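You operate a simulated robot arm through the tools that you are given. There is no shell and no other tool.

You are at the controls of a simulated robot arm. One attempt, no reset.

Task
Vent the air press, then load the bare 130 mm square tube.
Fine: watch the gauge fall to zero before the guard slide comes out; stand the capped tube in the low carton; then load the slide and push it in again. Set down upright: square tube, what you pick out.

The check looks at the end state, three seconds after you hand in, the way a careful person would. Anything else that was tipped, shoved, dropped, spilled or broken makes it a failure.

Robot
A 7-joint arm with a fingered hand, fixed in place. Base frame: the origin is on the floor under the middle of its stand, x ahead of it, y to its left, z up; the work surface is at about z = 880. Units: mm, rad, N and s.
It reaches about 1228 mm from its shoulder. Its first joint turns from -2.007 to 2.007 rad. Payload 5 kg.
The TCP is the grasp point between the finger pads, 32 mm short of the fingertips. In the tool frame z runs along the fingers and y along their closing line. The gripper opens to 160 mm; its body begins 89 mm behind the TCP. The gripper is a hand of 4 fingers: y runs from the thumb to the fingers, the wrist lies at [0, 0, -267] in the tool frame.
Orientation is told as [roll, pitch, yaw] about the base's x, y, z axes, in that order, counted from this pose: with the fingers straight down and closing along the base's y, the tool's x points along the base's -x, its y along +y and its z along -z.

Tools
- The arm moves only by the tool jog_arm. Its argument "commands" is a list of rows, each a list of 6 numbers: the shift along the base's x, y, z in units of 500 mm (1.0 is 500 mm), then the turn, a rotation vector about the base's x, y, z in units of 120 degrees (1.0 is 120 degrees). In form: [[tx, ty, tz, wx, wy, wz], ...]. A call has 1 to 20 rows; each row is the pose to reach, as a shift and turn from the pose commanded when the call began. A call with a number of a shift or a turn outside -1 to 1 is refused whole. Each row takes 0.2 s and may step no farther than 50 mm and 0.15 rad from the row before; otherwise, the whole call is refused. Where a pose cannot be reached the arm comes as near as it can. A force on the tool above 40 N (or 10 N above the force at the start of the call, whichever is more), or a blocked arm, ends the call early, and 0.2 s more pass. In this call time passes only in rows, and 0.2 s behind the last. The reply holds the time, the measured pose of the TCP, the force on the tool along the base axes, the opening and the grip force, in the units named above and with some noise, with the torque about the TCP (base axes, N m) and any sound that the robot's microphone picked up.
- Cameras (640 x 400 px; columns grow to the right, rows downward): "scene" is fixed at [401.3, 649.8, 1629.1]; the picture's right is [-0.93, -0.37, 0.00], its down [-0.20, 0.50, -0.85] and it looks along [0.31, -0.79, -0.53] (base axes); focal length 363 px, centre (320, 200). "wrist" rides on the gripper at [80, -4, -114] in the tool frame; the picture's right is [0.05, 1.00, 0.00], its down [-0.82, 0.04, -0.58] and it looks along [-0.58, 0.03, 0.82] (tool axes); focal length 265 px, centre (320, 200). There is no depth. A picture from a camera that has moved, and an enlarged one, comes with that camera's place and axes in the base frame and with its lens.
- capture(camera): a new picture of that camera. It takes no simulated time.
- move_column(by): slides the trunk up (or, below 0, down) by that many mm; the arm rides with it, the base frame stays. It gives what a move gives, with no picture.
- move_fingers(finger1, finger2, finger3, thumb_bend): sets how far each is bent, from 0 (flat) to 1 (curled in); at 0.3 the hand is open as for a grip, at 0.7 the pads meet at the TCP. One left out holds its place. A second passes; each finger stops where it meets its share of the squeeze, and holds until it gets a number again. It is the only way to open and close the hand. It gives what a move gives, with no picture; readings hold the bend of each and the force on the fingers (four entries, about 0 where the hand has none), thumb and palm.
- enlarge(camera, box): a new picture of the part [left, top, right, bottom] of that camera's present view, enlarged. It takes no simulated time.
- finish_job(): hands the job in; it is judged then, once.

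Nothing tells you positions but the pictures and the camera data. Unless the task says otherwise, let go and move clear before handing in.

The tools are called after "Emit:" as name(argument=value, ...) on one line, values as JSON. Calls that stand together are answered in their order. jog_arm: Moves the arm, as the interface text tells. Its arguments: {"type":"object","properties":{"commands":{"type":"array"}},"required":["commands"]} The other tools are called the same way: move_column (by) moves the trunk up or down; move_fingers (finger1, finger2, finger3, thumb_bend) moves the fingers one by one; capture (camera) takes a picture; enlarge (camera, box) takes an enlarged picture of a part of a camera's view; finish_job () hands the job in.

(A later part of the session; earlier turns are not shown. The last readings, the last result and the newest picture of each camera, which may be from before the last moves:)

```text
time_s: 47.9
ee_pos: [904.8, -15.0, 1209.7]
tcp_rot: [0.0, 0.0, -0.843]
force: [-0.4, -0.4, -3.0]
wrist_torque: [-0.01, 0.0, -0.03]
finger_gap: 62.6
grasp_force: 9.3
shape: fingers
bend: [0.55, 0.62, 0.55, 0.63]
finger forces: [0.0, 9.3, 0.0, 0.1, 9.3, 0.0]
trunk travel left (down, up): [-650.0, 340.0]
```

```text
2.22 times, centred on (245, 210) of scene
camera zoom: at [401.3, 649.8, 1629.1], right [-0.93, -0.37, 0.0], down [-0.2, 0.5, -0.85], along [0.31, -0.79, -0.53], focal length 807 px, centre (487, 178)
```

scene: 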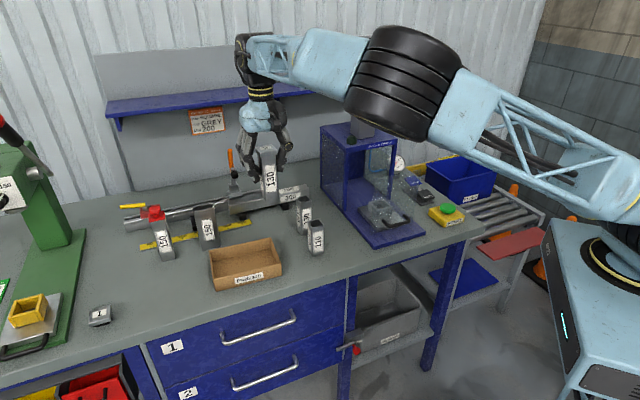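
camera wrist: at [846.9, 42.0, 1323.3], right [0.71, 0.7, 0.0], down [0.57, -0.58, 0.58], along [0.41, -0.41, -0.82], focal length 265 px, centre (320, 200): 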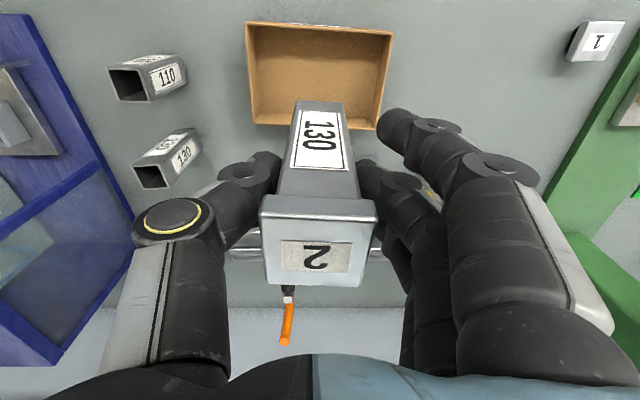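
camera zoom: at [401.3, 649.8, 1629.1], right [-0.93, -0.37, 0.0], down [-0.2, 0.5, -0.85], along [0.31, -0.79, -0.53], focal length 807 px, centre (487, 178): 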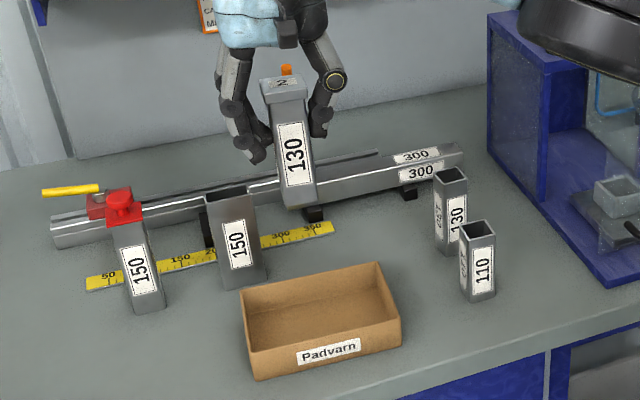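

The tube's axis lands almost exactly on the carton's centre. I'll lower to just inside the rim, then check before the final touch-down.

Emit:
jog_arm(commands=[[0, 0, -0.05, 0, 0, 0], [0, 0, -0.12, 0, 0, 0], [0, 0, -0.2, 0, 0, 0], [0, 0, -0.28, 0, 0, 0], [0, 0, -0.34, 0, 0, 0], [0, 0, -0.375, 0, 0, 0]])

Emit:
capture(camera="wrist")

Emit:
enlarge(camera="scene", box=[180, 150, 320, 300])

```text
time_s: 49.3
ee_pos: [903.4, -14.5, 1021.9]
tcp_rot: [-0.001, -0.001, -0.841]
force: [0.6, 0.0, -3.8]
wrist_torque: [-0.03, 0.01, -0.04]
finger_gap: 62.6
grasp_force: 9.1
shape: fingers
bend: [0.55, 0.62, 0.55, 0.63]
finger forces: [0.0, 9.3, 0.1, 0.1, 9.1, 0.0]
trunk travel left (down, up): [-650.0, 340.0]
```

```text
taken
camera wrist: at [846.4, 42.8, 1135.3], right [0.71, 0.7, 0.0], down [0.57, -0.58, 0.58], along [0.41, -0.41, -0.82], focal length 265 px, centre (320, 200)
```

wrist: 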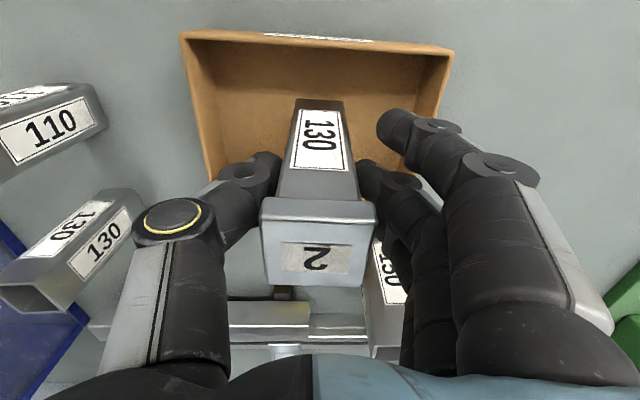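

```text
2.67 times, centred on (250, 225) of scene
camera zoom: at [401.3, 649.8, 1629.1], right [-0.93, -0.37, 0.0], down [-0.2, 0.5, -0.85], along [0.31, -0.79, -0.53], focal length 968 px, centre (507, 133)
```

zoom: 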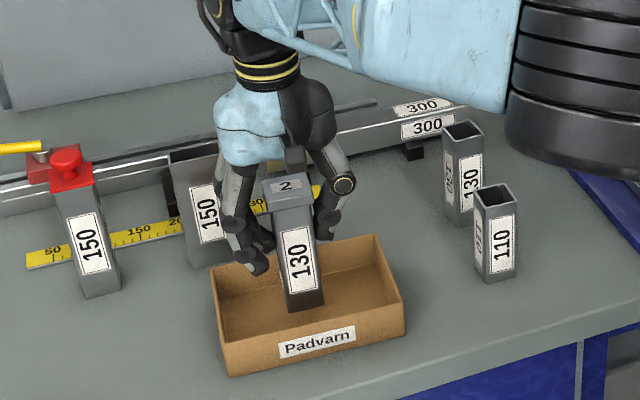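

The tube is inside the rim, with perhaps 30 mm left to the floor. I'll lower most of that and then feel for contact in small steps.

Emit:
jog_arm(commands=[[0, 0, -0.015, 0, 0, 0], [0, 0, -0.03, 0, 0, 0], [0, 0, -0.042, 0, 0, 0]])

Emit:
jog_arm(commands=[[0, 0, -0.005, 0, 0, 0], [0, 0, -0.01, 0, 0, 0]])

Emit:
enlarge(camera="scene", box=[200, 180, 300, 300])

```text
time_s: 50.1
ee_pos: [905.1, -18.2, 1002.2]
tcp_rot: [-0.001, -0.001, -0.844]
force: [-0.5, 0.4, -3.8]
wrist_torque: [0.0, 0.02, 0.01]
finger_gap: 62.7
grasp_force: 9.1
shape: fingers
bend: [0.55, 0.62, 0.55, 0.63]
finger forces: [0.1, 9.2, 0.0, 0.1, 9.2, 0.0]
trunk travel left (down, up): [-650.0, 340.0]
```

```text
time_s: 50.7
ee_pos: [903.8, -17.4, 999.5]
tcp_rot: [-0.002, 0.001, -0.844]
force: [0.4, 0.5, -3.4]
wrist_torque: [0.05, 0.03, -0.04]
finger_gap: 62.9
grasp_force: 9.5
shape: fingers
bend: [0.55, 0.62, 0.55, 0.63]
finger forces: [0.0, 9.3, 0.1, 0.0, 9.2, 0.0]
trunk travel left (down, up): [-650.0, 340.0]
```

```text
3.33 times, centred on (250, 240) of scene
camera zoom: at [401.3, 649.8, 1629.1], right [-0.93, -0.37, 0.0], down [-0.2, 0.5, -0.85], along [0.31, -0.79, -0.53], focal length 1210 px, centre (553, 67)
```

zoom: 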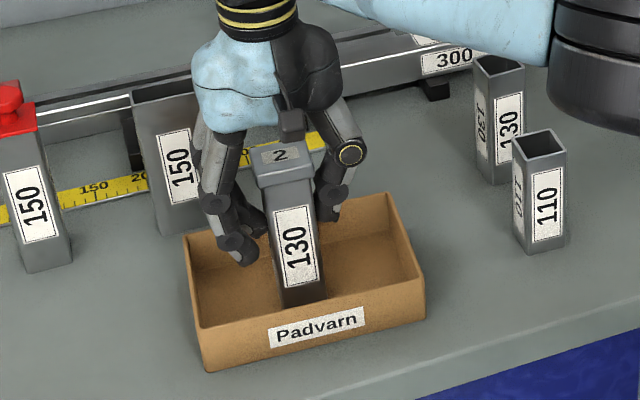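

No contact yet at z ≈ 999. Continuing down in small steps.

Emit:
jog_arm(commands=[[0, 0, -0.005, 0, 0, 0], [0, 0, -0.01, 0, 0, 0]])

Emit:
jog_arm(commands=[[0, 0, -0.004, 0, 0, 0], [0, 0, -0.008, 0, 0, 0]])

```text
time_s: 51.3
ee_pos: [903.6, -15.2, 994.5]
tcp_rot: [0.002, -0.002, -0.841]
force: [-2.2, 1.8, 14.6]
wrist_torque: [0.02, 0.08, 0.01]
finger_gap: 62.2
grasp_force: 12.6
shape: fingers
bend: [0.55, 0.63, 0.55, 0.64]
finger forces: [0.0, 12.1, 0.0, 0.1, 12.5, 0.0]
trunk travel left (down, up): [-650.0, 340.0]
```

```text
time_s: 51.9
ee_pos: [903.5, -14.2, 990.5]
tcp_rot: [0.002, -0.002, -0.84]
force: [-3.4, 4.2, 19.5]
wrist_torque: [0.09, 0.09, 0.02]
finger_gap: 62.8
grasp_force: 13.5
shape: fingers
bend: [0.55, 0.64, 0.55, 0.64]
finger forces: [0.0, 13.2, 0.1, 0.1, 13.3, 0.0]
trunk travel left (down, up): [-650.0, 340.0]
```

Contact: the tube is standing on the carton floor. I'll ease the pressure off slightly before releasing.

Emit:
jog_arm(commands=[[0, 0, 0.004, 0, 0, 0], [0, 0, 0.007, 0, 0, 0]])

Emit:
enlarge(camera="scene", box=[200, 180, 300, 300])

Emit:
capture(camera="wrist")

```text
time_s: 52.5
ee_pos: [904.5, -16.5, 991.3]
tcp_rot: [-0.001, 0.002, -0.844]
force: [-0.3, 2.3, 5.7]
wrist_torque: [0.11, -0.05, 0.01]
finger_gap: 62.8
grasp_force: 10.7
shape: fingers
bend: [0.55, 0.64, 0.55, 0.64]
finger forces: [0.0, 11.6, 0.0, 0.0, 10.0, 0.0]
trunk travel left (down, up): [-650.0, 340.0]
```

```text
3.33 times, centred on (250, 240) of scene
camera zoom: at [401.3, 649.8, 1629.1], right [-0.93, -0.37, 0.0], down [-0.2, 0.5, -0.85], along [0.31, -0.79, -0.53], focal length 1210 px, centre (553, 67)
```

zoom: 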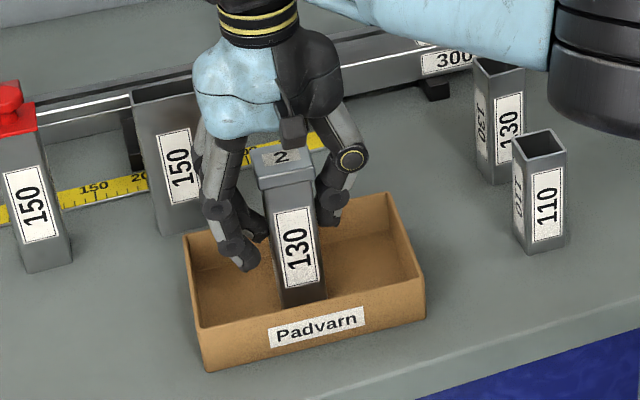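

```text
taken
camera wrist: at [847.8, 41.6, 1105.2], right [0.71, 0.7, 0.0], down [0.57, -0.58, 0.58], along [0.41, -0.41, -0.82], focal length 265 px, centre (320, 200)
```

wrist: 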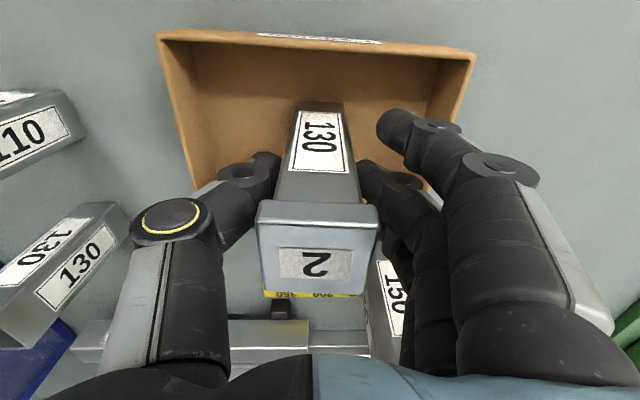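

It's resting with light pressure. I'll relax the squeeze in balanced steps so neither side pushes the tube over, and then open.

Emit:
move_fingers(finger2=0.68, thumb_bend=0.65)

Emit:
move_fingers(finger2=0.635, thumb_bend=0.63)

Emit:
move_fingers(finger1=0.5, finger2=0.55, finger3=0.5, thumb_bend=0.55)

Emit:
capture(camera="wrist")

Emit:
enlarge(camera="scene", box=[200, 180, 300, 300])

```text
time_s: 53.5
ee_pos: [904.2, -16.3, 991.9]
tcp_rot: [-0.001, 0.0, -0.843]
force: [-1.0, 0.8, 1.9]
wrist_torque: [0.06, -0.02, 0.04]
finger_gap: 62.6
grasp_force: 7.9
shape: fingers
bend: [0.55, 0.63, 0.55, 0.63]
finger forces: [0.1, 7.6, 0.0, 0.0, 7.8, 0.0]
trunk travel left (down, up): [-650.0, 340.0]
```

```text
time_s: 54.5
ee_pos: [904.6, -17.1, 992.4]
tcp_rot: [-0.001, 0.001, -0.842]
force: [-1.6, 0.3, 3.3]
wrist_torque: [0.02, 0.01, 0.03]
finger_gap: 62.7
grasp_force: 4.4
shape: fingers
bend: [0.55, 0.61, 0.55, 0.62]
finger forces: [0.1, 3.3, 0.0, 0.1, 4.5, 0.0]
trunk travel left (down, up): [-650.0, 340.0]
```

```text
time_s: 55.5
ee_pos: [905.3, -16.9, 992.0]
tcp_rot: [0.001, 0.0, -0.842]
force: [-0.2, 0.5, -1.1]
wrist_torque: [-0.01, -0.03, 0.04]
finger_gap: 80.7
grasp_force: 0.1
shape: fingers
bend: [0.5, 0.55, 0.5, 0.55]
finger forces: [0.0, 0.0, 0.0, 0.1, 0.0, 0.1]
trunk travel left (down, up): [-650.0, 340.0]
```

```text
taken
camera wrist: at [848.2, 41.6, 1105.7], right [0.71, 0.7, 0.0], down [0.57, -0.58, 0.58], along [0.41, -0.41, -0.82], focal length 265 px, centre (320, 200)
```

wrist: 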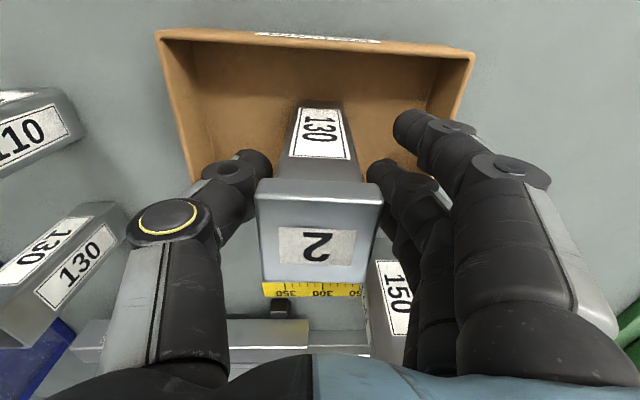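

```text
3.33 times, centred on (250, 240) of scene
camera zoom: at [401.3, 649.8, 1629.1], right [-0.93, -0.37, 0.0], down [-0.2, 0.5, -0.85], along [0.31, -0.79, -0.53], focal length 1210 px, centre (553, 67)
```

zoom: 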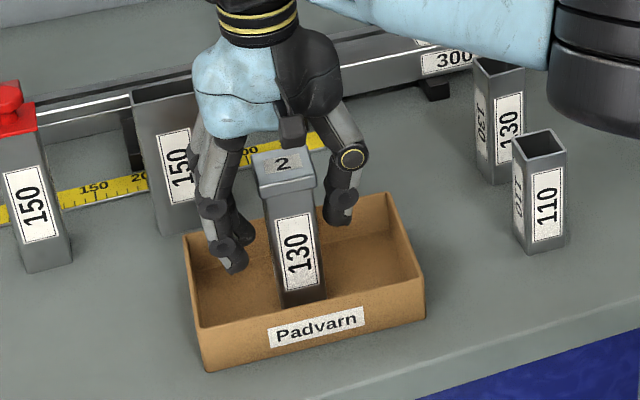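

The capped tube stands free and upright in the carton. I'll open wider so the fingertips clear the cap, and rise straight up.

Emit:
move_fingers(finger1=0.4, finger2=0.4, finger3=0.4, thumb_bend=0.4)

Emit:
jog_arm(commands=[[0, 0, 0.03, 0, 0, 0], [0, 0, 0.08, 0, 0, 0], [0, 0, 0.15, 0, 0, 0], [0, 0, 0.23, 0, 0, 0], [0, 0, 0.31, 0, 0, 0], [0, 0, 0.39, 0, 0, 0]])

Emit:
capture(camera="wrist")

Emit:
enlarge(camera="scene", box=[200, 180, 300, 300])

```text
time_s: 56.5
ee_pos: [904.1, -16.2, 992.0]
tcp_rot: [0.0, -0.001, -0.843]
force: [-0.2, 0.3, -0.2]
wrist_torque: [0.0, 0.01, -0.02]
finger_gap: 130.3
grasp_force: 0.0
shape: fingers
bend: [0.4, 0.4, 0.4, 0.4]
finger forces: [0.1, 0.1, 0.1, 0.1, 0.1, 0.0]
trunk travel left (down, up): [-650.0, 340.0]
```

```text
time_s: 57.9
ee_pos: [907.8, -15.6, 1187.5]
tcp_rot: [0.0, -0.001, -0.842]
force: [0.8, -0.5, 0.2]
wrist_torque: [0.05, 0.03, -0.02]
finger_gap: 130.9
grasp_force: 0.0
shape: fingers
bend: [0.4, 0.4, 0.4, 0.4]
finger forces: [0.1, 0.0, 0.0, 0.1, 0.0, 0.1]
trunk travel left (down, up): [-650.0, 340.0]
```

```text
taken
camera wrist: at [851.3, 42.7, 1301.6], right [0.71, 0.7, 0.0], down [0.57, -0.58, 0.58], along [0.41, -0.41, -0.82], focal length 265 px, centre (320, 200)
```

wrist: 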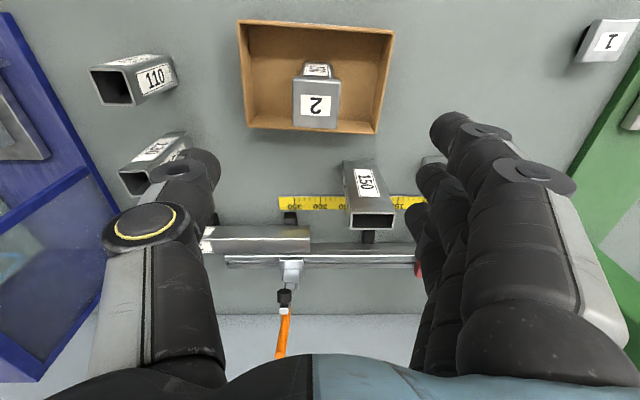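

```text
3.33 times, centred on (250, 240) of scene
camera zoom: at [401.3, 649.8, 1629.1], right [-0.93, -0.37, 0.0], down [-0.2, 0.5, -0.85], along [0.31, -0.79, -0.53], focal length 1210 px, centre (553, 67)
```

zoom: 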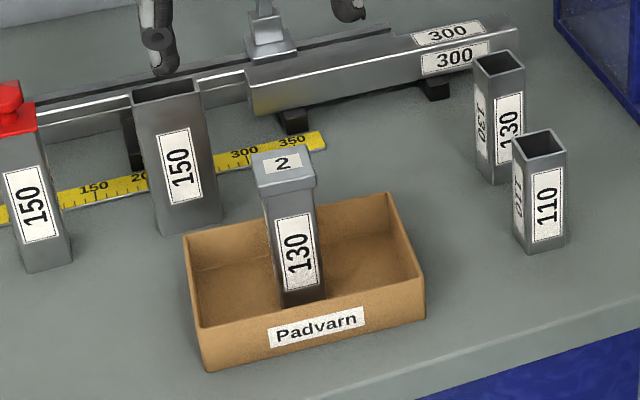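

The capped tube stands squarely in the carton and its neighbours are untouched. Next I'll move above the bare 130 tube and check its exact place and orientation.

Emit:
jog_arm(commands=[[-0.012, -0.03, 0, 0, 0, 0.01], [-0.04, -0.1, 0, 0, 0, 0.03], [-0.07, -0.18, 0, 0, 0, 0.05], [-0.1, -0.26, 0, 0, 0, 0.07], [-0.13, -0.34, 0, 0, 0, 0.085], [-0.16, -0.42, 0, 0, 0, 0.095], [-0.175, -0.47, 0, 0, 0, 0.1], [-0.175, -0.47, 0, 0, 0, 0.1]])

Emit:
capture(camera="wrist")

Emit:
enlarge(camera="wrist", box=[240, 30, 400, 190])

Emit:
capture(camera="scene")

```text
time_s: 59.7
ee_pos: [816.7, -248.6, 1189.6]
tcp_rot: [0.0, 0.0, -0.631]
force: [-1.0, -0.6, 0.4]
wrist_torque: [-0.03, 0.02, 0.01]
finger_gap: 130.8
grasp_force: 0.1
shape: fingers
bend: [0.4, 0.4, 0.4, 0.4]
finger forces: [0.0, 0.0, 0.0, 0.0, 0.0, 0.0]
trunk travel left (down, up): [-650.0, 340.0]
```

```text
taken
camera wrist: at [749.7, -203.5, 1301.8], right [0.55, 0.84, 0.0], down [0.68, -0.45, 0.58], along [0.48, -0.32, -0.82], focal length 265 px, centre (320, 200)
```

wrist: 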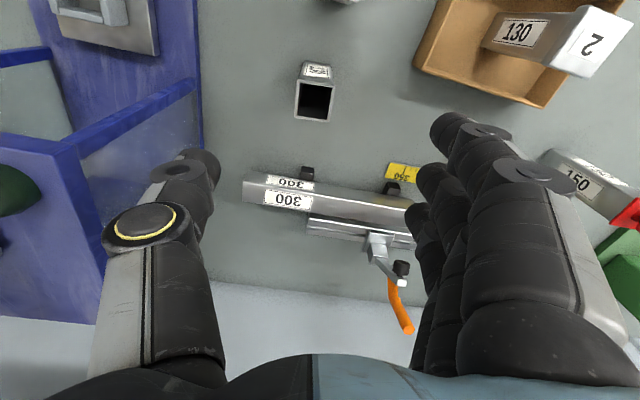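

```text
2.50 times, centred on (320, 110) of wrist
camera zoom: at [749.7, -203.5, 1301.8], right [0.55, 0.84, 0.0], down [0.68, -0.45, 0.58], along [0.48, -0.32, -0.82], focal length 664 px, centre (320, 425)
```

zoom: 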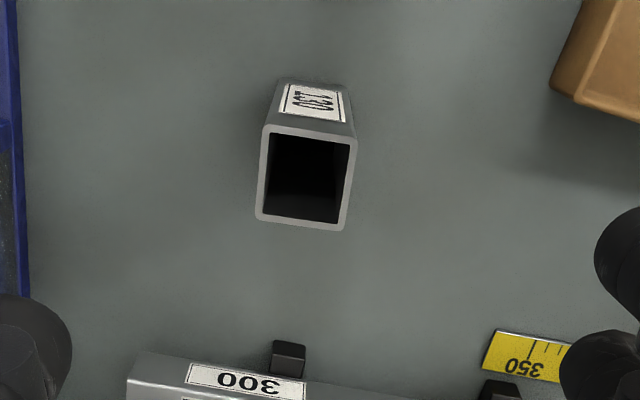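

```text
taken
```

scene: 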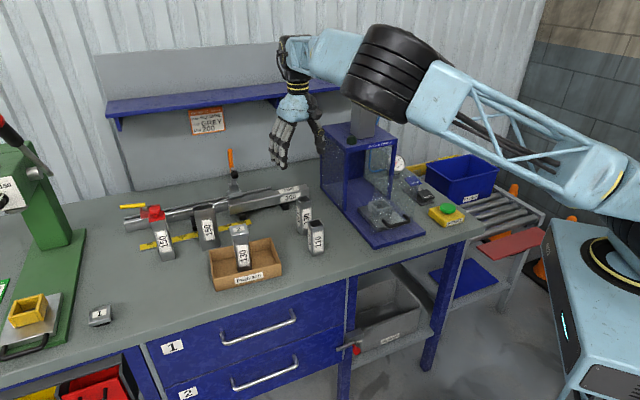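

The bare 130 tube is at (811, -252) with its faces turned about 4° from the current hand yaw. I'll align to it and lower part way.

Emit:
jog_arm(commands=[[-0.006, -0.004, -0.04, 0, 0, -0.018], [-0.011, -0.0065, -0.1, 0, 0, -0.0353], [-0.011, -0.0065, -0.17, 0, 0, -0.0353], [-0.011, -0.0065, -0.22, 0, 0, -0.0353], [-0.011, -0.0065, -0.22, 0, 0, -0.0353]])

Emit:
capture(camera="wrist")

Emit:
enlarge(camera="wrist", box=[240, 70, 400, 230])

```text
time_s: 60.9
ee_pos: [810.8, -254.2, 1074.8]
tcp_rot: [0.0, -0.002, -0.707]
force: [0.1, 0.8, 0.6]
wrist_torque: [-0.01, 0.01, 0.0]
finger_gap: 130.7
grasp_force: 0.0
shape: fingers
bend: [0.4, 0.4, 0.4, 0.4]
finger forces: [0.0, 0.0, 0.1, 0.0, 0.0, 0.0]
trunk travel left (down, up): [-650.0, 340.0]
```

```text
taken
camera wrist: at [746.7, -203.4, 1188.3], right [0.61, 0.79, 0.0], down [0.65, -0.5, 0.58], along [0.46, -0.35, -0.82], focal length 265 px, centre (320, 200)
```

wrist: 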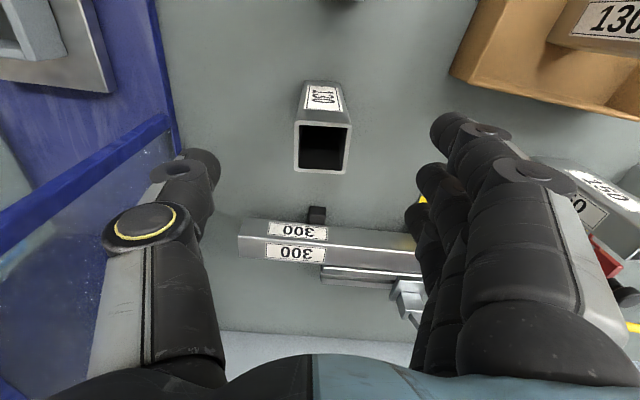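

```text
2.50 times, centred on (320, 150) of wrist
camera zoom: at [746.7, -203.4, 1188.3], right [0.61, 0.79, 0.0], down [0.65, -0.5, 0.58], along [0.46, -0.35, -0.82], focal length 664 px, centre (320, 325)
```

zoom: 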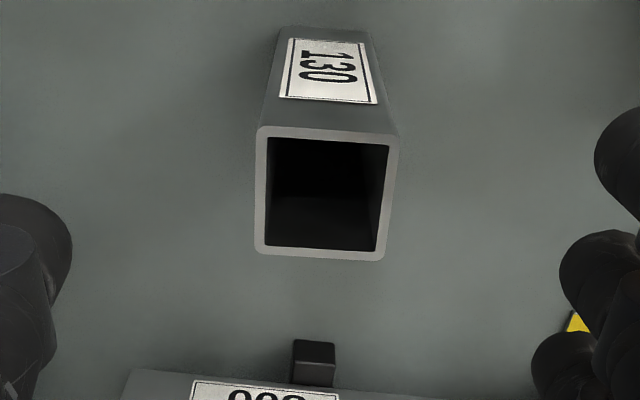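

The hand is centred and square on the bare tube to within a millimetre. I'll lower to grip height, about 20 mm below its top.

Emit:
jog_arm(commands=[[0.001, 0.001, -0.05, 0, 0, 0], [0.001, 0.001, -0.1, 0, 0, 0], [0.001, 0.001, -0.145, 0, 0, 0], [0.001, 0.001, -0.172, 0, 0, 0], [0.001, 0.001, -0.172, 0, 0, 0]])

Emit:
move_fingers(finger1=0.55, finger2=0.58, finger3=0.55, thumb_bend=0.58)

Emit:
capture(camera="wrist")

Emit:
enlarge(camera="scene", box=[260, 150, 350, 270])

```text
time_s: 62.1
ee_pos: [811.8, -252.3, 991.0]
tcp_rot: [0.0, -0.001, -0.706]
force: [1.3, 0.5, 0.4]
wrist_torque: [0.01, -0.02, 0.02]
finger_gap: 130.9
grasp_force: 0.1
shape: fingers
bend: [0.4, 0.4, 0.4, 0.4]
finger forces: [0.0, 0.0, 0.1, 0.1, 0.0, 0.0]
trunk travel left (down, up): [-650.0, 340.0]
```

```text
time_s: 63.1
ee_pos: [811.9, -251.5, 990.8]
tcp_rot: [0.0, 0.0, -0.706]
force: [-0.4, 0.4, 1.1]
wrist_torque: [-0.01, 0.0, 0.01]
finger_gap: 69.0
grasp_force: 0.0
shape: fingers
bend: [0.55, 0.57, 0.55, 0.57]
finger forces: [0.1, 0.0, 0.0, 0.1, 0.0, 0.1]
trunk travel left (down, up): [-650.0, 340.0]
```

```text
taken
camera wrist: at [748.3, -201.8, 1104.7], right [0.61, 0.79, 0.0], down [0.65, -0.5, 0.58], along [0.46, -0.35, -0.82], focal length 265 px, centre (320, 200)
```

wrist: 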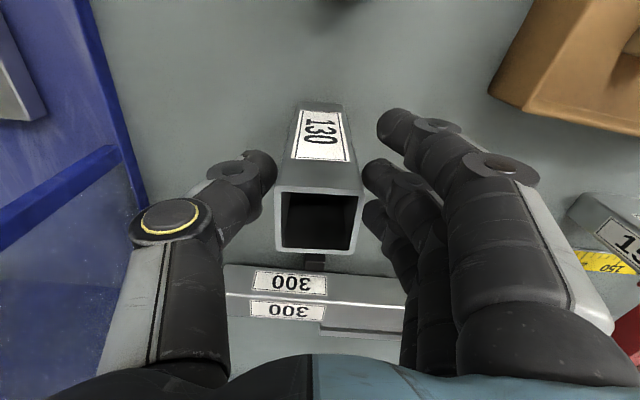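

```text
3.33 times, centred on (305, 210) of scene
camera zoom: at [401.3, 649.8, 1629.1], right [-0.93, -0.37, 0.0], down [-0.2, 0.5, -0.85], along [0.31, -0.79, -0.53], focal length 1210 px, centre (370, 167)
```

zoom: 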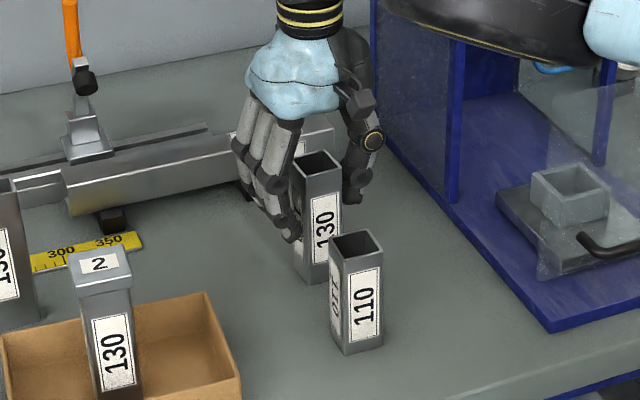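

Fingers straddle the tube evenly with no contact yet. I'll close in balanced steps so the free-standing tube isn't pushed.

Emit:
move_fingers(finger2=0.64, thumb_bend=0.625)

Emit:
move_fingers(finger2=0.7, thumb_bend=0.645)

Emit:
capture(camera="wrist")

```text
time_s: 64.1
ee_pos: [811.9, -251.7, 992.0]
tcp_rot: [0.001, -0.001, -0.707]
force: [-0.5, 0.2, -1.0]
wrist_torque: [0.01, -0.01, 0.01]
finger_gap: 62.7
grasp_force: 2.7
shape: fingers
bend: [0.55, 0.61, 0.55, 0.61]
finger forces: [0.0, 2.9, 0.0, 0.0, 3.1, 0.0]
trunk travel left (down, up): [-650.0, 340.0]
```

```text
time_s: 65.1
ee_pos: [811.7, -252.2, 990.9]
tcp_rot: [-0.001, 0.0, -0.705]
force: [-0.3, -0.4, -0.5]
wrist_torque: [0.02, -0.01, 0.01]
finger_gap: 63.3
grasp_force: 7.8
shape: fingers
bend: [0.55, 0.63, 0.55, 0.62]
finger forces: [0.0, 7.8, 0.1, 0.1, 7.8, 0.0]
trunk travel left (down, up): [-650.0, 340.0]
```

```text
taken
camera wrist: at [748.3, -201.8, 1104.6], right [0.61, 0.79, 0.0], down [0.65, -0.5, 0.58], along [0.46, -0.35, -0.82], focal length 265 px, centre (320, 200)
```

wrist: 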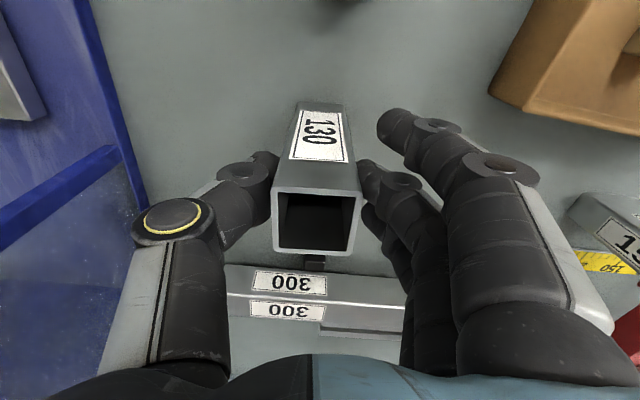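

Even grip at 7.8 N with no noticeable tilt. I'll firm it to the level that held before and lift a little.

Emit:
move_fingers(finger2=0.77, thumb_bend=0.665)

Emit:
jog_arm(commands=[[0, 0, 0.01, 0, 0, 0], [0, 0, 0.03, 0, 0, 0], [0, 0, 0.06, 0, 0, 0], [0, 0, 0.1, 0, 0, 0]])

Emit:
capture(camera="wrist")

Emit:
enlarge(camera="scene", box=[260, 130, 350, 250])

```text
time_s: 66.1
ee_pos: [811.9, -252.0, 991.1]
tcp_rot: [0.0, 0.0, -0.708]
force: [0.5, -0.2, -0.9]
wrist_torque: [-0.01, 0.03, -0.01]
finger_gap: 62.0
grasp_force: 8.8
shape: fingers
bend: [0.55, 0.62, 0.55, 0.63]
finger forces: [0.1, 8.7, 0.0, 0.0, 8.7, 0.1]
trunk travel left (down, up): [-650.0, 340.0]
```

```text
time_s: 67.1
ee_pos: [810.9, -251.0, 1041.8]
tcp_rot: [0.001, 0.0, -0.707]
force: [-0.3, 1.1, -1.9]
wrist_torque: [-0.02, 0.03, 0.01]
finger_gap: 61.9
grasp_force: 8.8
shape: fingers
bend: [0.55, 0.62, 0.55, 0.63]
finger forces: [0.1, 8.8, 0.0, 0.0, 8.8, 0.0]
trunk travel left (down, up): [-650.0, 340.0]
```

```text
taken
camera wrist: at [747.3, -201.3, 1154.8], right [0.61, 0.79, 0.0], down [0.65, -0.5, 0.58], along [0.46, -0.35, -0.82], focal length 265 px, centre (320, 200)
```

wrist: 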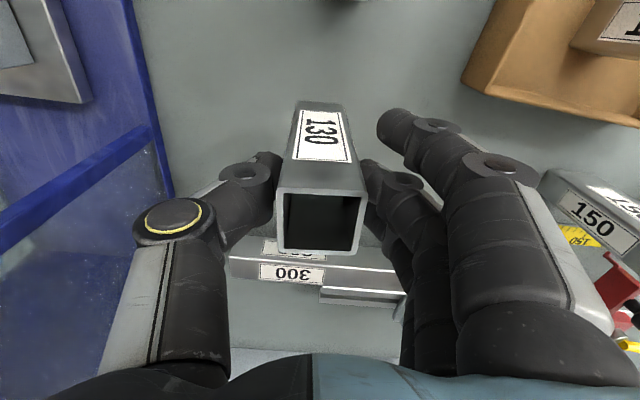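

```text
3.33 times, centred on (305, 190) of scene
camera zoom: at [401.3, 649.8, 1629.1], right [-0.93, -0.37, 0.0], down [-0.2, 0.5, -0.85], along [0.31, -0.79, -0.53], focal length 1210 px, centre (370, 233)
```

zoom: 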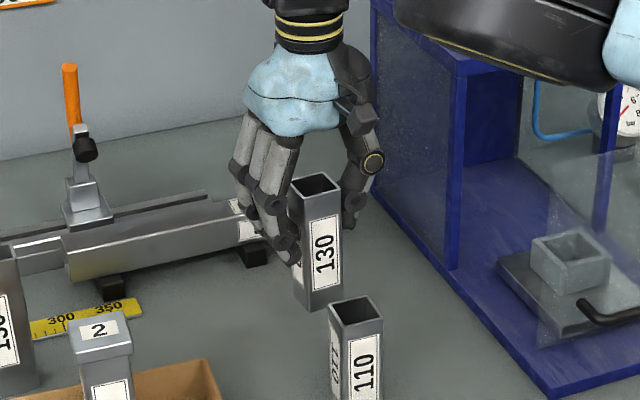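

The bare tube is lifted and stable. I'll raise it well clear, then carry it over to the empty nest with the yaw aligned to the press.

Emit:
jog_arm(commands=[[0, 0, 0.05, 0, 0, 0], [0, 0, 0.12, 0, 0, 0], [0, 0, 0.2, 0, 0, 0], [0, 0, 0.28, 0, 0, 0], [0, 0, 0.34, 0, 0, 0]])

Emit:
jog_arm(commands=[[-0.02, -0.014, 0, 0, 0, -0.003], [-0.06, -0.041, 0, 0, 0, -0.009], [-0.11, -0.075, 0, 0, 0, -0.014], [-0.17, -0.116, 0, 0, 0, -0.02], [-0.23, -0.157, 0, 0, 0, -0.025], [-0.29, -0.198, 0, 0, 0, -0.029], [-0.35, -0.239, 0, 0, 0, -0.032], [-0.4, -0.274, 0, 0, 0, -0.0334], [-0.43, -0.294, 0, 0, 0, -0.0334], [-0.445, -0.305, 0, 0, 0, -0.0334], [-0.445, -0.305, 0, 0, 0, -0.0334]])

Emit:
capture(camera="wrist")

Emit:
enlarge(camera="wrist", box=[240, 20, 400, 180])

Emit:
capture(camera="scene")

```text
time_s: 68.3
ee_pos: [813.9, -252.7, 1208.8]
tcp_rot: [0.0, 0.0, -0.708]
force: [-0.2, -0.2, -1.4]
wrist_torque: [0.01, 0.0, -0.03]
finger_gap: 62.0
grasp_force: 8.0
shape: fingers
bend: [0.55, 0.62, 0.55, 0.63]
finger forces: [0.1, 8.9, 0.0, 0.0, 8.7, 0.1]
trunk travel left (down, up): [-650.0, 340.0]
```

```text
time_s: 70.7
ee_pos: [588.8, -407.4, 1211.4]
tcp_rot: [0.0, 0.0, -0.776]
force: [-0.1, 0.2, -1.3]
wrist_torque: [0.01, 0.0, 0.01]
finger_gap: 61.8
grasp_force: 8.7
shape: fingers
bend: [0.55, 0.62, 0.55, 0.63]
finger forces: [0.0, 8.8, 0.0, 0.0, 8.8, 0.1]
trunk travel left (down, up): [-650.0, 340.0]
```

```text
taken
camera wrist: at [529.2, -353.3, 1324.2], right [0.66, 0.75, 0.0], down [0.61, -0.54, 0.58], along [0.43, -0.38, -0.82], focal length 265 px, centre (320, 200)
```

wrist: 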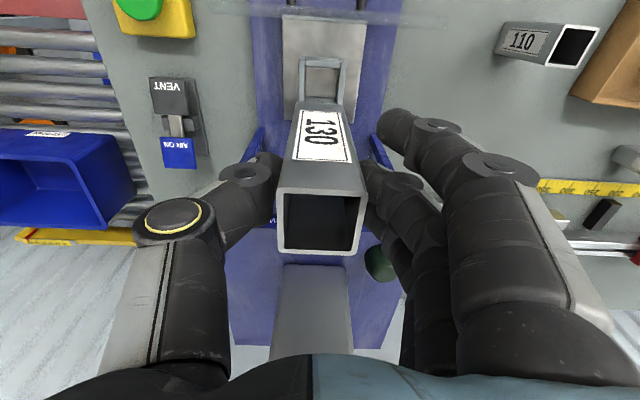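

```text
2.50 times, centred on (320, 100) of wrist
camera zoom: at [529.2, -353.3, 1324.2], right [0.66, 0.75, 0.0], down [0.61, -0.54, 0.58], along [0.43, -0.38, -0.82], focal length 664 px, centre (320, 450)
```

zoom: 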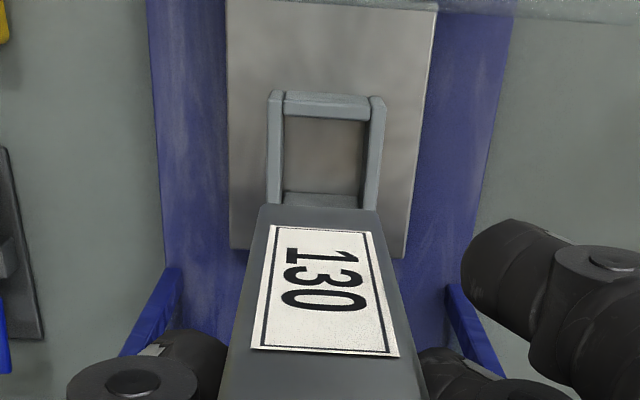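

```text
taken
```

scene: 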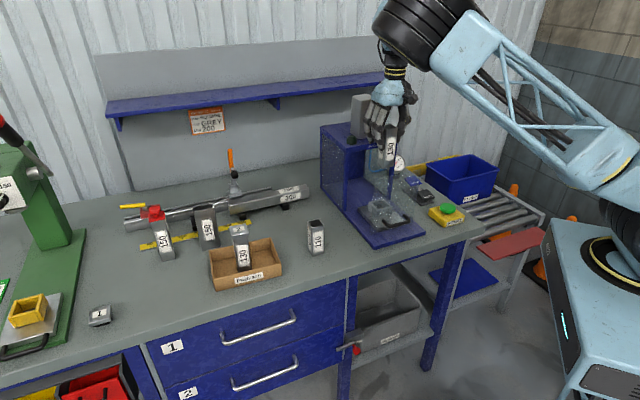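

The tube is straight in the hand, and the nest is about 2 mm off to the finger side. I'll apply that correction and lower to just above the nest.

Emit:
jog_arm(commands=[[0, 0.003, -0.04, 0, 0, 0], [0, 0.0054, -0.1, 0, 0, 0], [0, 0.0054, -0.17, 0, 0, 0], [0, 0.0054, -0.23, 0, 0, 0], [0, 0.0054, -0.27, 0, 0, 0], [0, 0.0054, -0.27, 0, 0, 0]])

Emit:
capture(camera="wrist")

Emit:
enlarge(camera="wrist", box=[270, 60, 370, 160])

Emit:
enlarge(camera="scene", box=[360, 150, 420, 240])

```text
time_s: 72.1
ee_pos: [591.3, -404.7, 1077.7]
tcp_rot: [-0.001, -0.001, -0.776]
force: [0.2, 0.1, -1.3]
wrist_torque: [0.02, 0.03, 0.01]
finger_gap: 62.1
grasp_force: 8.3
shape: fingers
bend: [0.55, 0.62, 0.55, 0.63]
finger forces: [0.1, 8.9, 0.0, 0.0, 8.8, 0.1]
trunk travel left (down, up): [-650.0, 340.0]
```

```text
taken
camera wrist: at [531.4, -349.7, 1190.3], right [0.66, 0.75, 0.0], down [0.61, -0.54, 0.58], along [0.43, -0.38, -0.82], focal length 265 px, centre (320, 200)
```

wrist: 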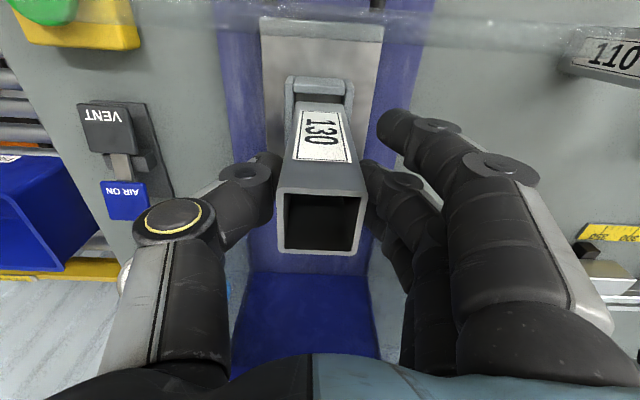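

```text
4.00 times, centred on (320, 110) of wrist
camera zoom: at [531.4, -349.7, 1190.3], right [0.66, 0.75, 0.0], down [0.61, -0.54, 0.58], along [0.43, -0.38, -0.82], focal length 1062 px, centre (320, 560)
```

zoom: 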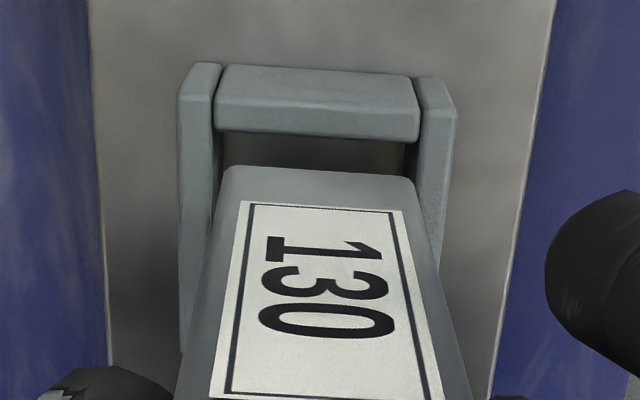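

```text
4.44 times, centred on (390, 195) of scene
camera zoom: at [401.3, 649.8, 1629.1], right [-0.93, -0.37, 0.0], down [-0.2, 0.5, -0.85], along [0.31, -0.79, -0.53], focal length 1614 px, centre (9, 222)
```

zoom: 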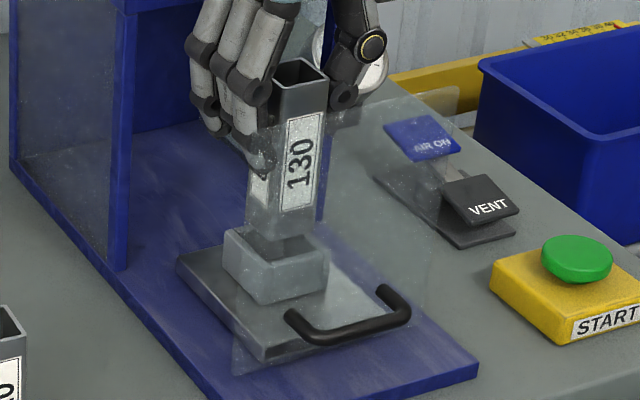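

The tube bottom is aligned with the nest to within about 1 mm in both directions. I'll lower gradually into it while watching forces.

Emit:
jog_arm(commands=[[0, 0, -0.02, 0, 0, 0], [0, 0, -0.04, 0, 0, 0], [0, 0, -0.05, 0, 0, 0]])

Emit:
enlarge(camera="wrist", box=[270, 60, 370, 160])

Emit:
enlarge(camera="scene", box=[360, 150, 420, 240])

```text
time_s: 72.9
ee_pos: [589.0, -404.4, 1050.0]
tcp_rot: [0.0, 0.001, -0.777]
force: [-0.1, 0.1, -1.2]
wrist_torque: [0.02, -0.02, -0.03]
finger_gap: 61.9
grasp_force: 8.5
shape: fingers
bend: [0.55, 0.62, 0.55, 0.63]
finger forces: [0.0, 8.8, 0.0, 0.1, 8.8, 0.0]
trunk travel left (down, up): [-650.0, 340.0]
```

```text
4.00 times, centred on (320, 110) of wrist
camera zoom: at [530.1, -349.0, 1163.6], right [0.66, 0.75, 0.0], down [0.61, -0.54, 0.58], along [0.43, -0.38, -0.82], focal length 1062 px, centre (320, 560)
```

zoom: 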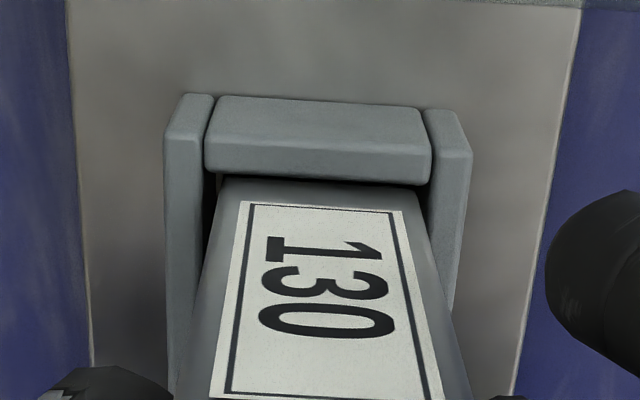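

```text
4.44 times, centred on (390, 195) of scene
camera zoom: at [401.3, 649.8, 1629.1], right [-0.93, -0.37, 0.0], down [-0.2, 0.5, -0.85], along [0.31, -0.79, -0.53], focal length 1614 px, centre (9, 222)
```

zoom: 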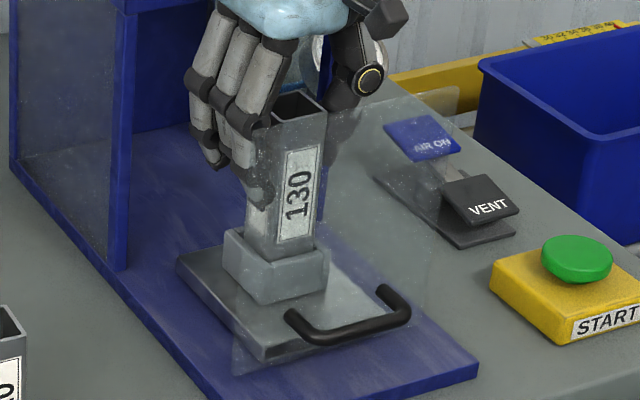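

It's entering the nest with no contact force. Continuing down in small steps.

Emit:
jog_arm(commands=[[0, 0, -0.01, 0, 0, 0], [0, 0, -0.02, 0, 0, 0]])

Emit:
jog_arm(commands=[[0, 0, -0.008, 0, 0, 0], [0, 0, -0.014, 0, 0, 0]])

Emit:
enlarge(camera="scene", box=[360, 150, 420, 240])

Emit:
enlarge(camera="wrist", box=[270, 60, 370, 160])

```text
time_s: 73.5
ee_pos: [592.1, -404.3, 1040.8]
tcp_rot: [-0.001, 0.0, -0.776]
force: [0.4, 0.6, -1.5]
wrist_torque: [-0.01, 0.01, -0.01]
finger_gap: 61.9
grasp_force: 8.5
shape: fingers
bend: [0.55, 0.62, 0.55, 0.63]
finger forces: [0.0, 8.8, 0.0, 0.0, 8.8, 0.1]
trunk travel left (down, up): [-650.0, 340.0]
```

```text
time_s: 74.1
ee_pos: [588.5, -404.4, 1034.2]
tcp_rot: [-0.001, 0.001, -0.777]
force: [-1.1, 0.6, -1.6]
wrist_torque: [0.02, 0.0, 0.01]
finger_gap: 61.9
grasp_force: 8.8
shape: fingers
bend: [0.55, 0.62, 0.55, 0.63]
finger forces: [0.0, 8.8, 0.0, 0.1, 8.8, 0.1]
trunk travel left (down, up): [-650.0, 340.0]
```

```text
4.44 times, centred on (390, 195) of scene
camera zoom: at [401.3, 649.8, 1629.1], right [-0.93, -0.37, 0.0], down [-0.2, 0.5, -0.85], along [0.31, -0.79, -0.53], focal length 1614 px, centre (9, 222)
```

zoom: 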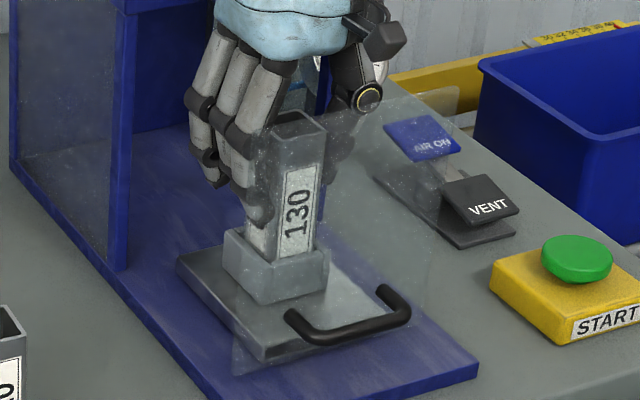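

```text
4.00 times, centred on (320, 110) of wrist
camera zoom: at [529.3, -349.7, 1147.4], right [0.66, 0.75, 0.0], down [0.61, -0.54, 0.58], along [0.43, -0.38, -0.82], focal length 1062 px, centre (320, 560)
```

zoom: 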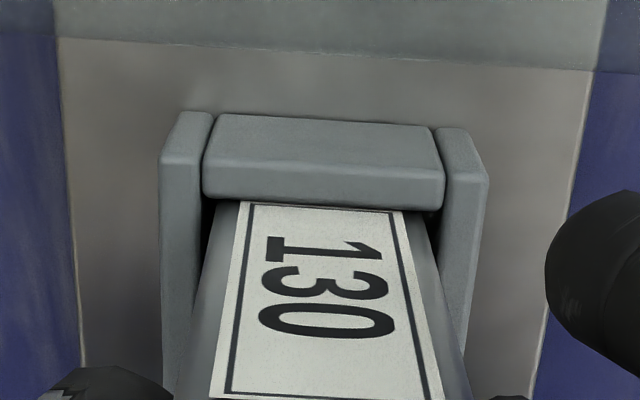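

The tube is well inside the nest, free of side load. I'll go the last several millimetres to the nest floor.

Emit:
jog_arm(commands=[[0, 0, -0.006, 0, 0, 0], [0, 0, -0.012, 0, 0, 0]])

Emit:
jog_arm(commands=[[0, 0, -0.006, 0, 0, 0]])

```text
time_s: 74.7
ee_pos: [590.7, -404.5, 1027.3]
tcp_rot: [0.0, 0.0, -0.776]
force: [-0.8, -0.1, -1.2]
wrist_torque: [-0.02, 0.0, 0.01]
finger_gap: 62.3
grasp_force: 8.9
shape: fingers
bend: [0.55, 0.62, 0.55, 0.63]
finger forces: [0.0, 8.8, 0.1, 0.0, 8.8, 0.0]
trunk travel left (down, up): [-650.0, 340.0]
```

```text
time_s: 75.1
ee_pos: [590.1, -402.9, 1025.4]
tcp_rot: [0.001, 0.0, -0.776]
force: [-0.3, -0.2, 0.5]
wrist_torque: [0.01, 0.01, -0.02]
finger_gap: 61.8
grasp_force: 9.0
shape: fingers
bend: [0.55, 0.62, 0.55, 0.63]
finger forces: [0.0, 9.2, 0.0, 0.0, 9.5, 0.0]
trunk travel left (down, up): [-650.0, 340.0]
```

Weight has just transferred to the nest floor. I'll relax the grip in balanced steps and then open.

Emit:
move_fingers(finger2=0.68, thumb_bend=0.645)

Emit:
move_fingers(finger2=0.635, thumb_bend=0.625)

Emit:
move_fingers(finger1=0.5, finger2=0.55, finger3=0.5, thumb_bend=0.55)

Emit:
capture(camera="wrist")

Emit:
enlarge(camera="scene", box=[360, 150, 420, 240])

```text
time_s: 76.1
ee_pos: [591.0, -404.4, 1025.9]
tcp_rot: [0.001, 0.001, -0.779]
force: [-0.2, 0.1, 1.0]
wrist_torque: [-0.03, 0.03, -0.04]
finger_gap: 62.4
grasp_force: 7.0
shape: fingers
bend: [0.55, 0.62, 0.55, 0.62]
finger forces: [0.1, 6.6, 0.0, 0.1, 7.4, 0.1]
trunk travel left (down, up): [-650.0, 340.0]
```

```text
time_s: 77.1
ee_pos: [591.0, -403.5, 1025.9]
tcp_rot: [-0.001, 0.002, -0.776]
force: [-0.7, -0.7, 3.0]
wrist_torque: [-0.01, 0.01, -0.02]
finger_gap: 63.2
grasp_force: 3.1
shape: fingers
bend: [0.55, 0.61, 0.55, 0.61]
finger forces: [0.0, 2.9, 0.0, 0.0, 3.6, 0.1]
trunk travel left (down, up): [-650.0, 340.0]
```

```text
time_s: 78.1
ee_pos: [591.2, -404.8, 1025.9]
tcp_rot: [-0.001, 0.0, -0.776]
force: [-0.3, 0.1, -0.1]
wrist_torque: [0.04, 0.02, -0.02]
finger_gap: 80.4
grasp_force: 0.0
shape: fingers
bend: [0.5, 0.55, 0.5, 0.55]
finger forces: [0.1, 0.1, 0.0, 0.0, 0.0, 0.0]
trunk travel left (down, up): [-650.0, 340.0]
```

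```text
taken
camera wrist: at [529.9, -349.4, 1139.0], right [0.66, 0.75, 0.0], down [0.61, -0.54, 0.58], along [0.43, -0.38, -0.82], focal length 265 px, centre (320, 200)
```

wrist: 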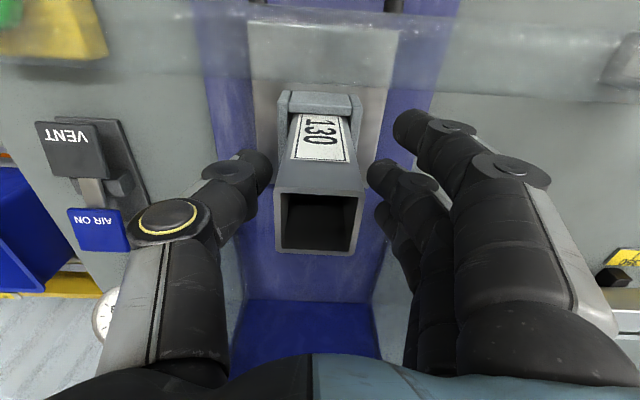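

```text
4.44 times, centred on (390, 195) of scene
camera zoom: at [401.3, 649.8, 1629.1], right [-0.93, -0.37, 0.0], down [-0.2, 0.5, -0.85], along [0.31, -0.79, -0.53], focal length 1614 px, centre (9, 222)
```

zoom: 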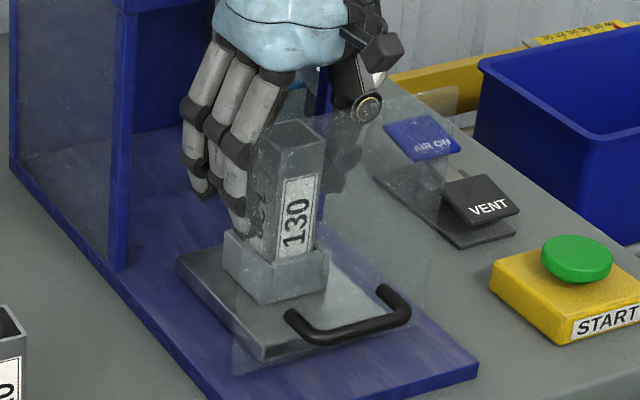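

The bare tube stands seated in the nest. I'll open wide, rise clear, and retrace the known path to the tilted pose in front of the guard, so I can push the slide in.

Emit:
move_fingers(finger1=0.4, finger2=0.4, finger3=0.4, thumb_bend=0.4)

Emit:
jog_arm(commands=[[0, 0, 0.03, 0, 0, 0], [0, 0, 0.09, 0, 0, 0], [0, 0, 0.17, 0, 0, 0], [0, 0, 0.26, 0, 0, 0], [0, 0, 0.35, 0, 0, 0], [0, 0, 0.44, 0, 0, 0], [-0.02, 0.016, 0.52, 0, 0, 0], [-0.06, 0.048, 0.61, 0, 0, 0]])

Emit:
capture(camera="wrist")

Emit:
capture(camera="scene")

```text
time_s: 79.1
ee_pos: [589.3, -404.1, 1026.2]
tcp_rot: [0.001, 0.001, -0.779]
force: [1.2, 0.0, 0.3]
wrist_torque: [0.01, 0.0, 0.01]
finger_gap: 130.5
grasp_force: 0.1
shape: fingers
bend: [0.4, 0.4, 0.4, 0.4]
finger forces: [0.0, 0.1, 0.1, 0.1, 0.1, 0.1]
trunk travel left (down, up): [-650.0, 340.0]
```

```text
refused: row 8 steps farther than a row can; nothing moved
```

```text
taken
camera wrist: at [529.9, -349.4, 1139.0], right [0.66, 0.75, 0.0], down [0.61, -0.54, 0.58], along [0.43, -0.38, -0.82], focal length 265 px, centre (320, 200)
```

wrist: 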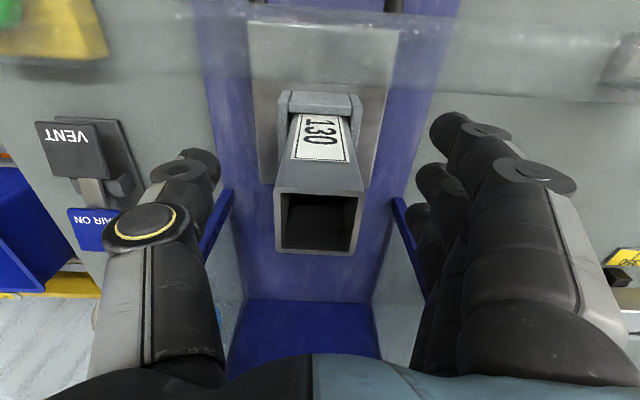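

```text
taken
```

scene: 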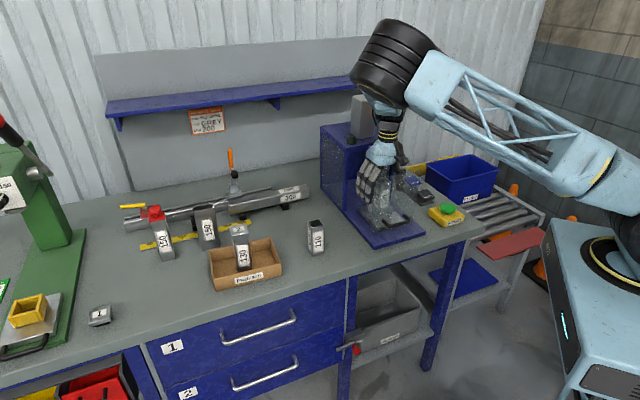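

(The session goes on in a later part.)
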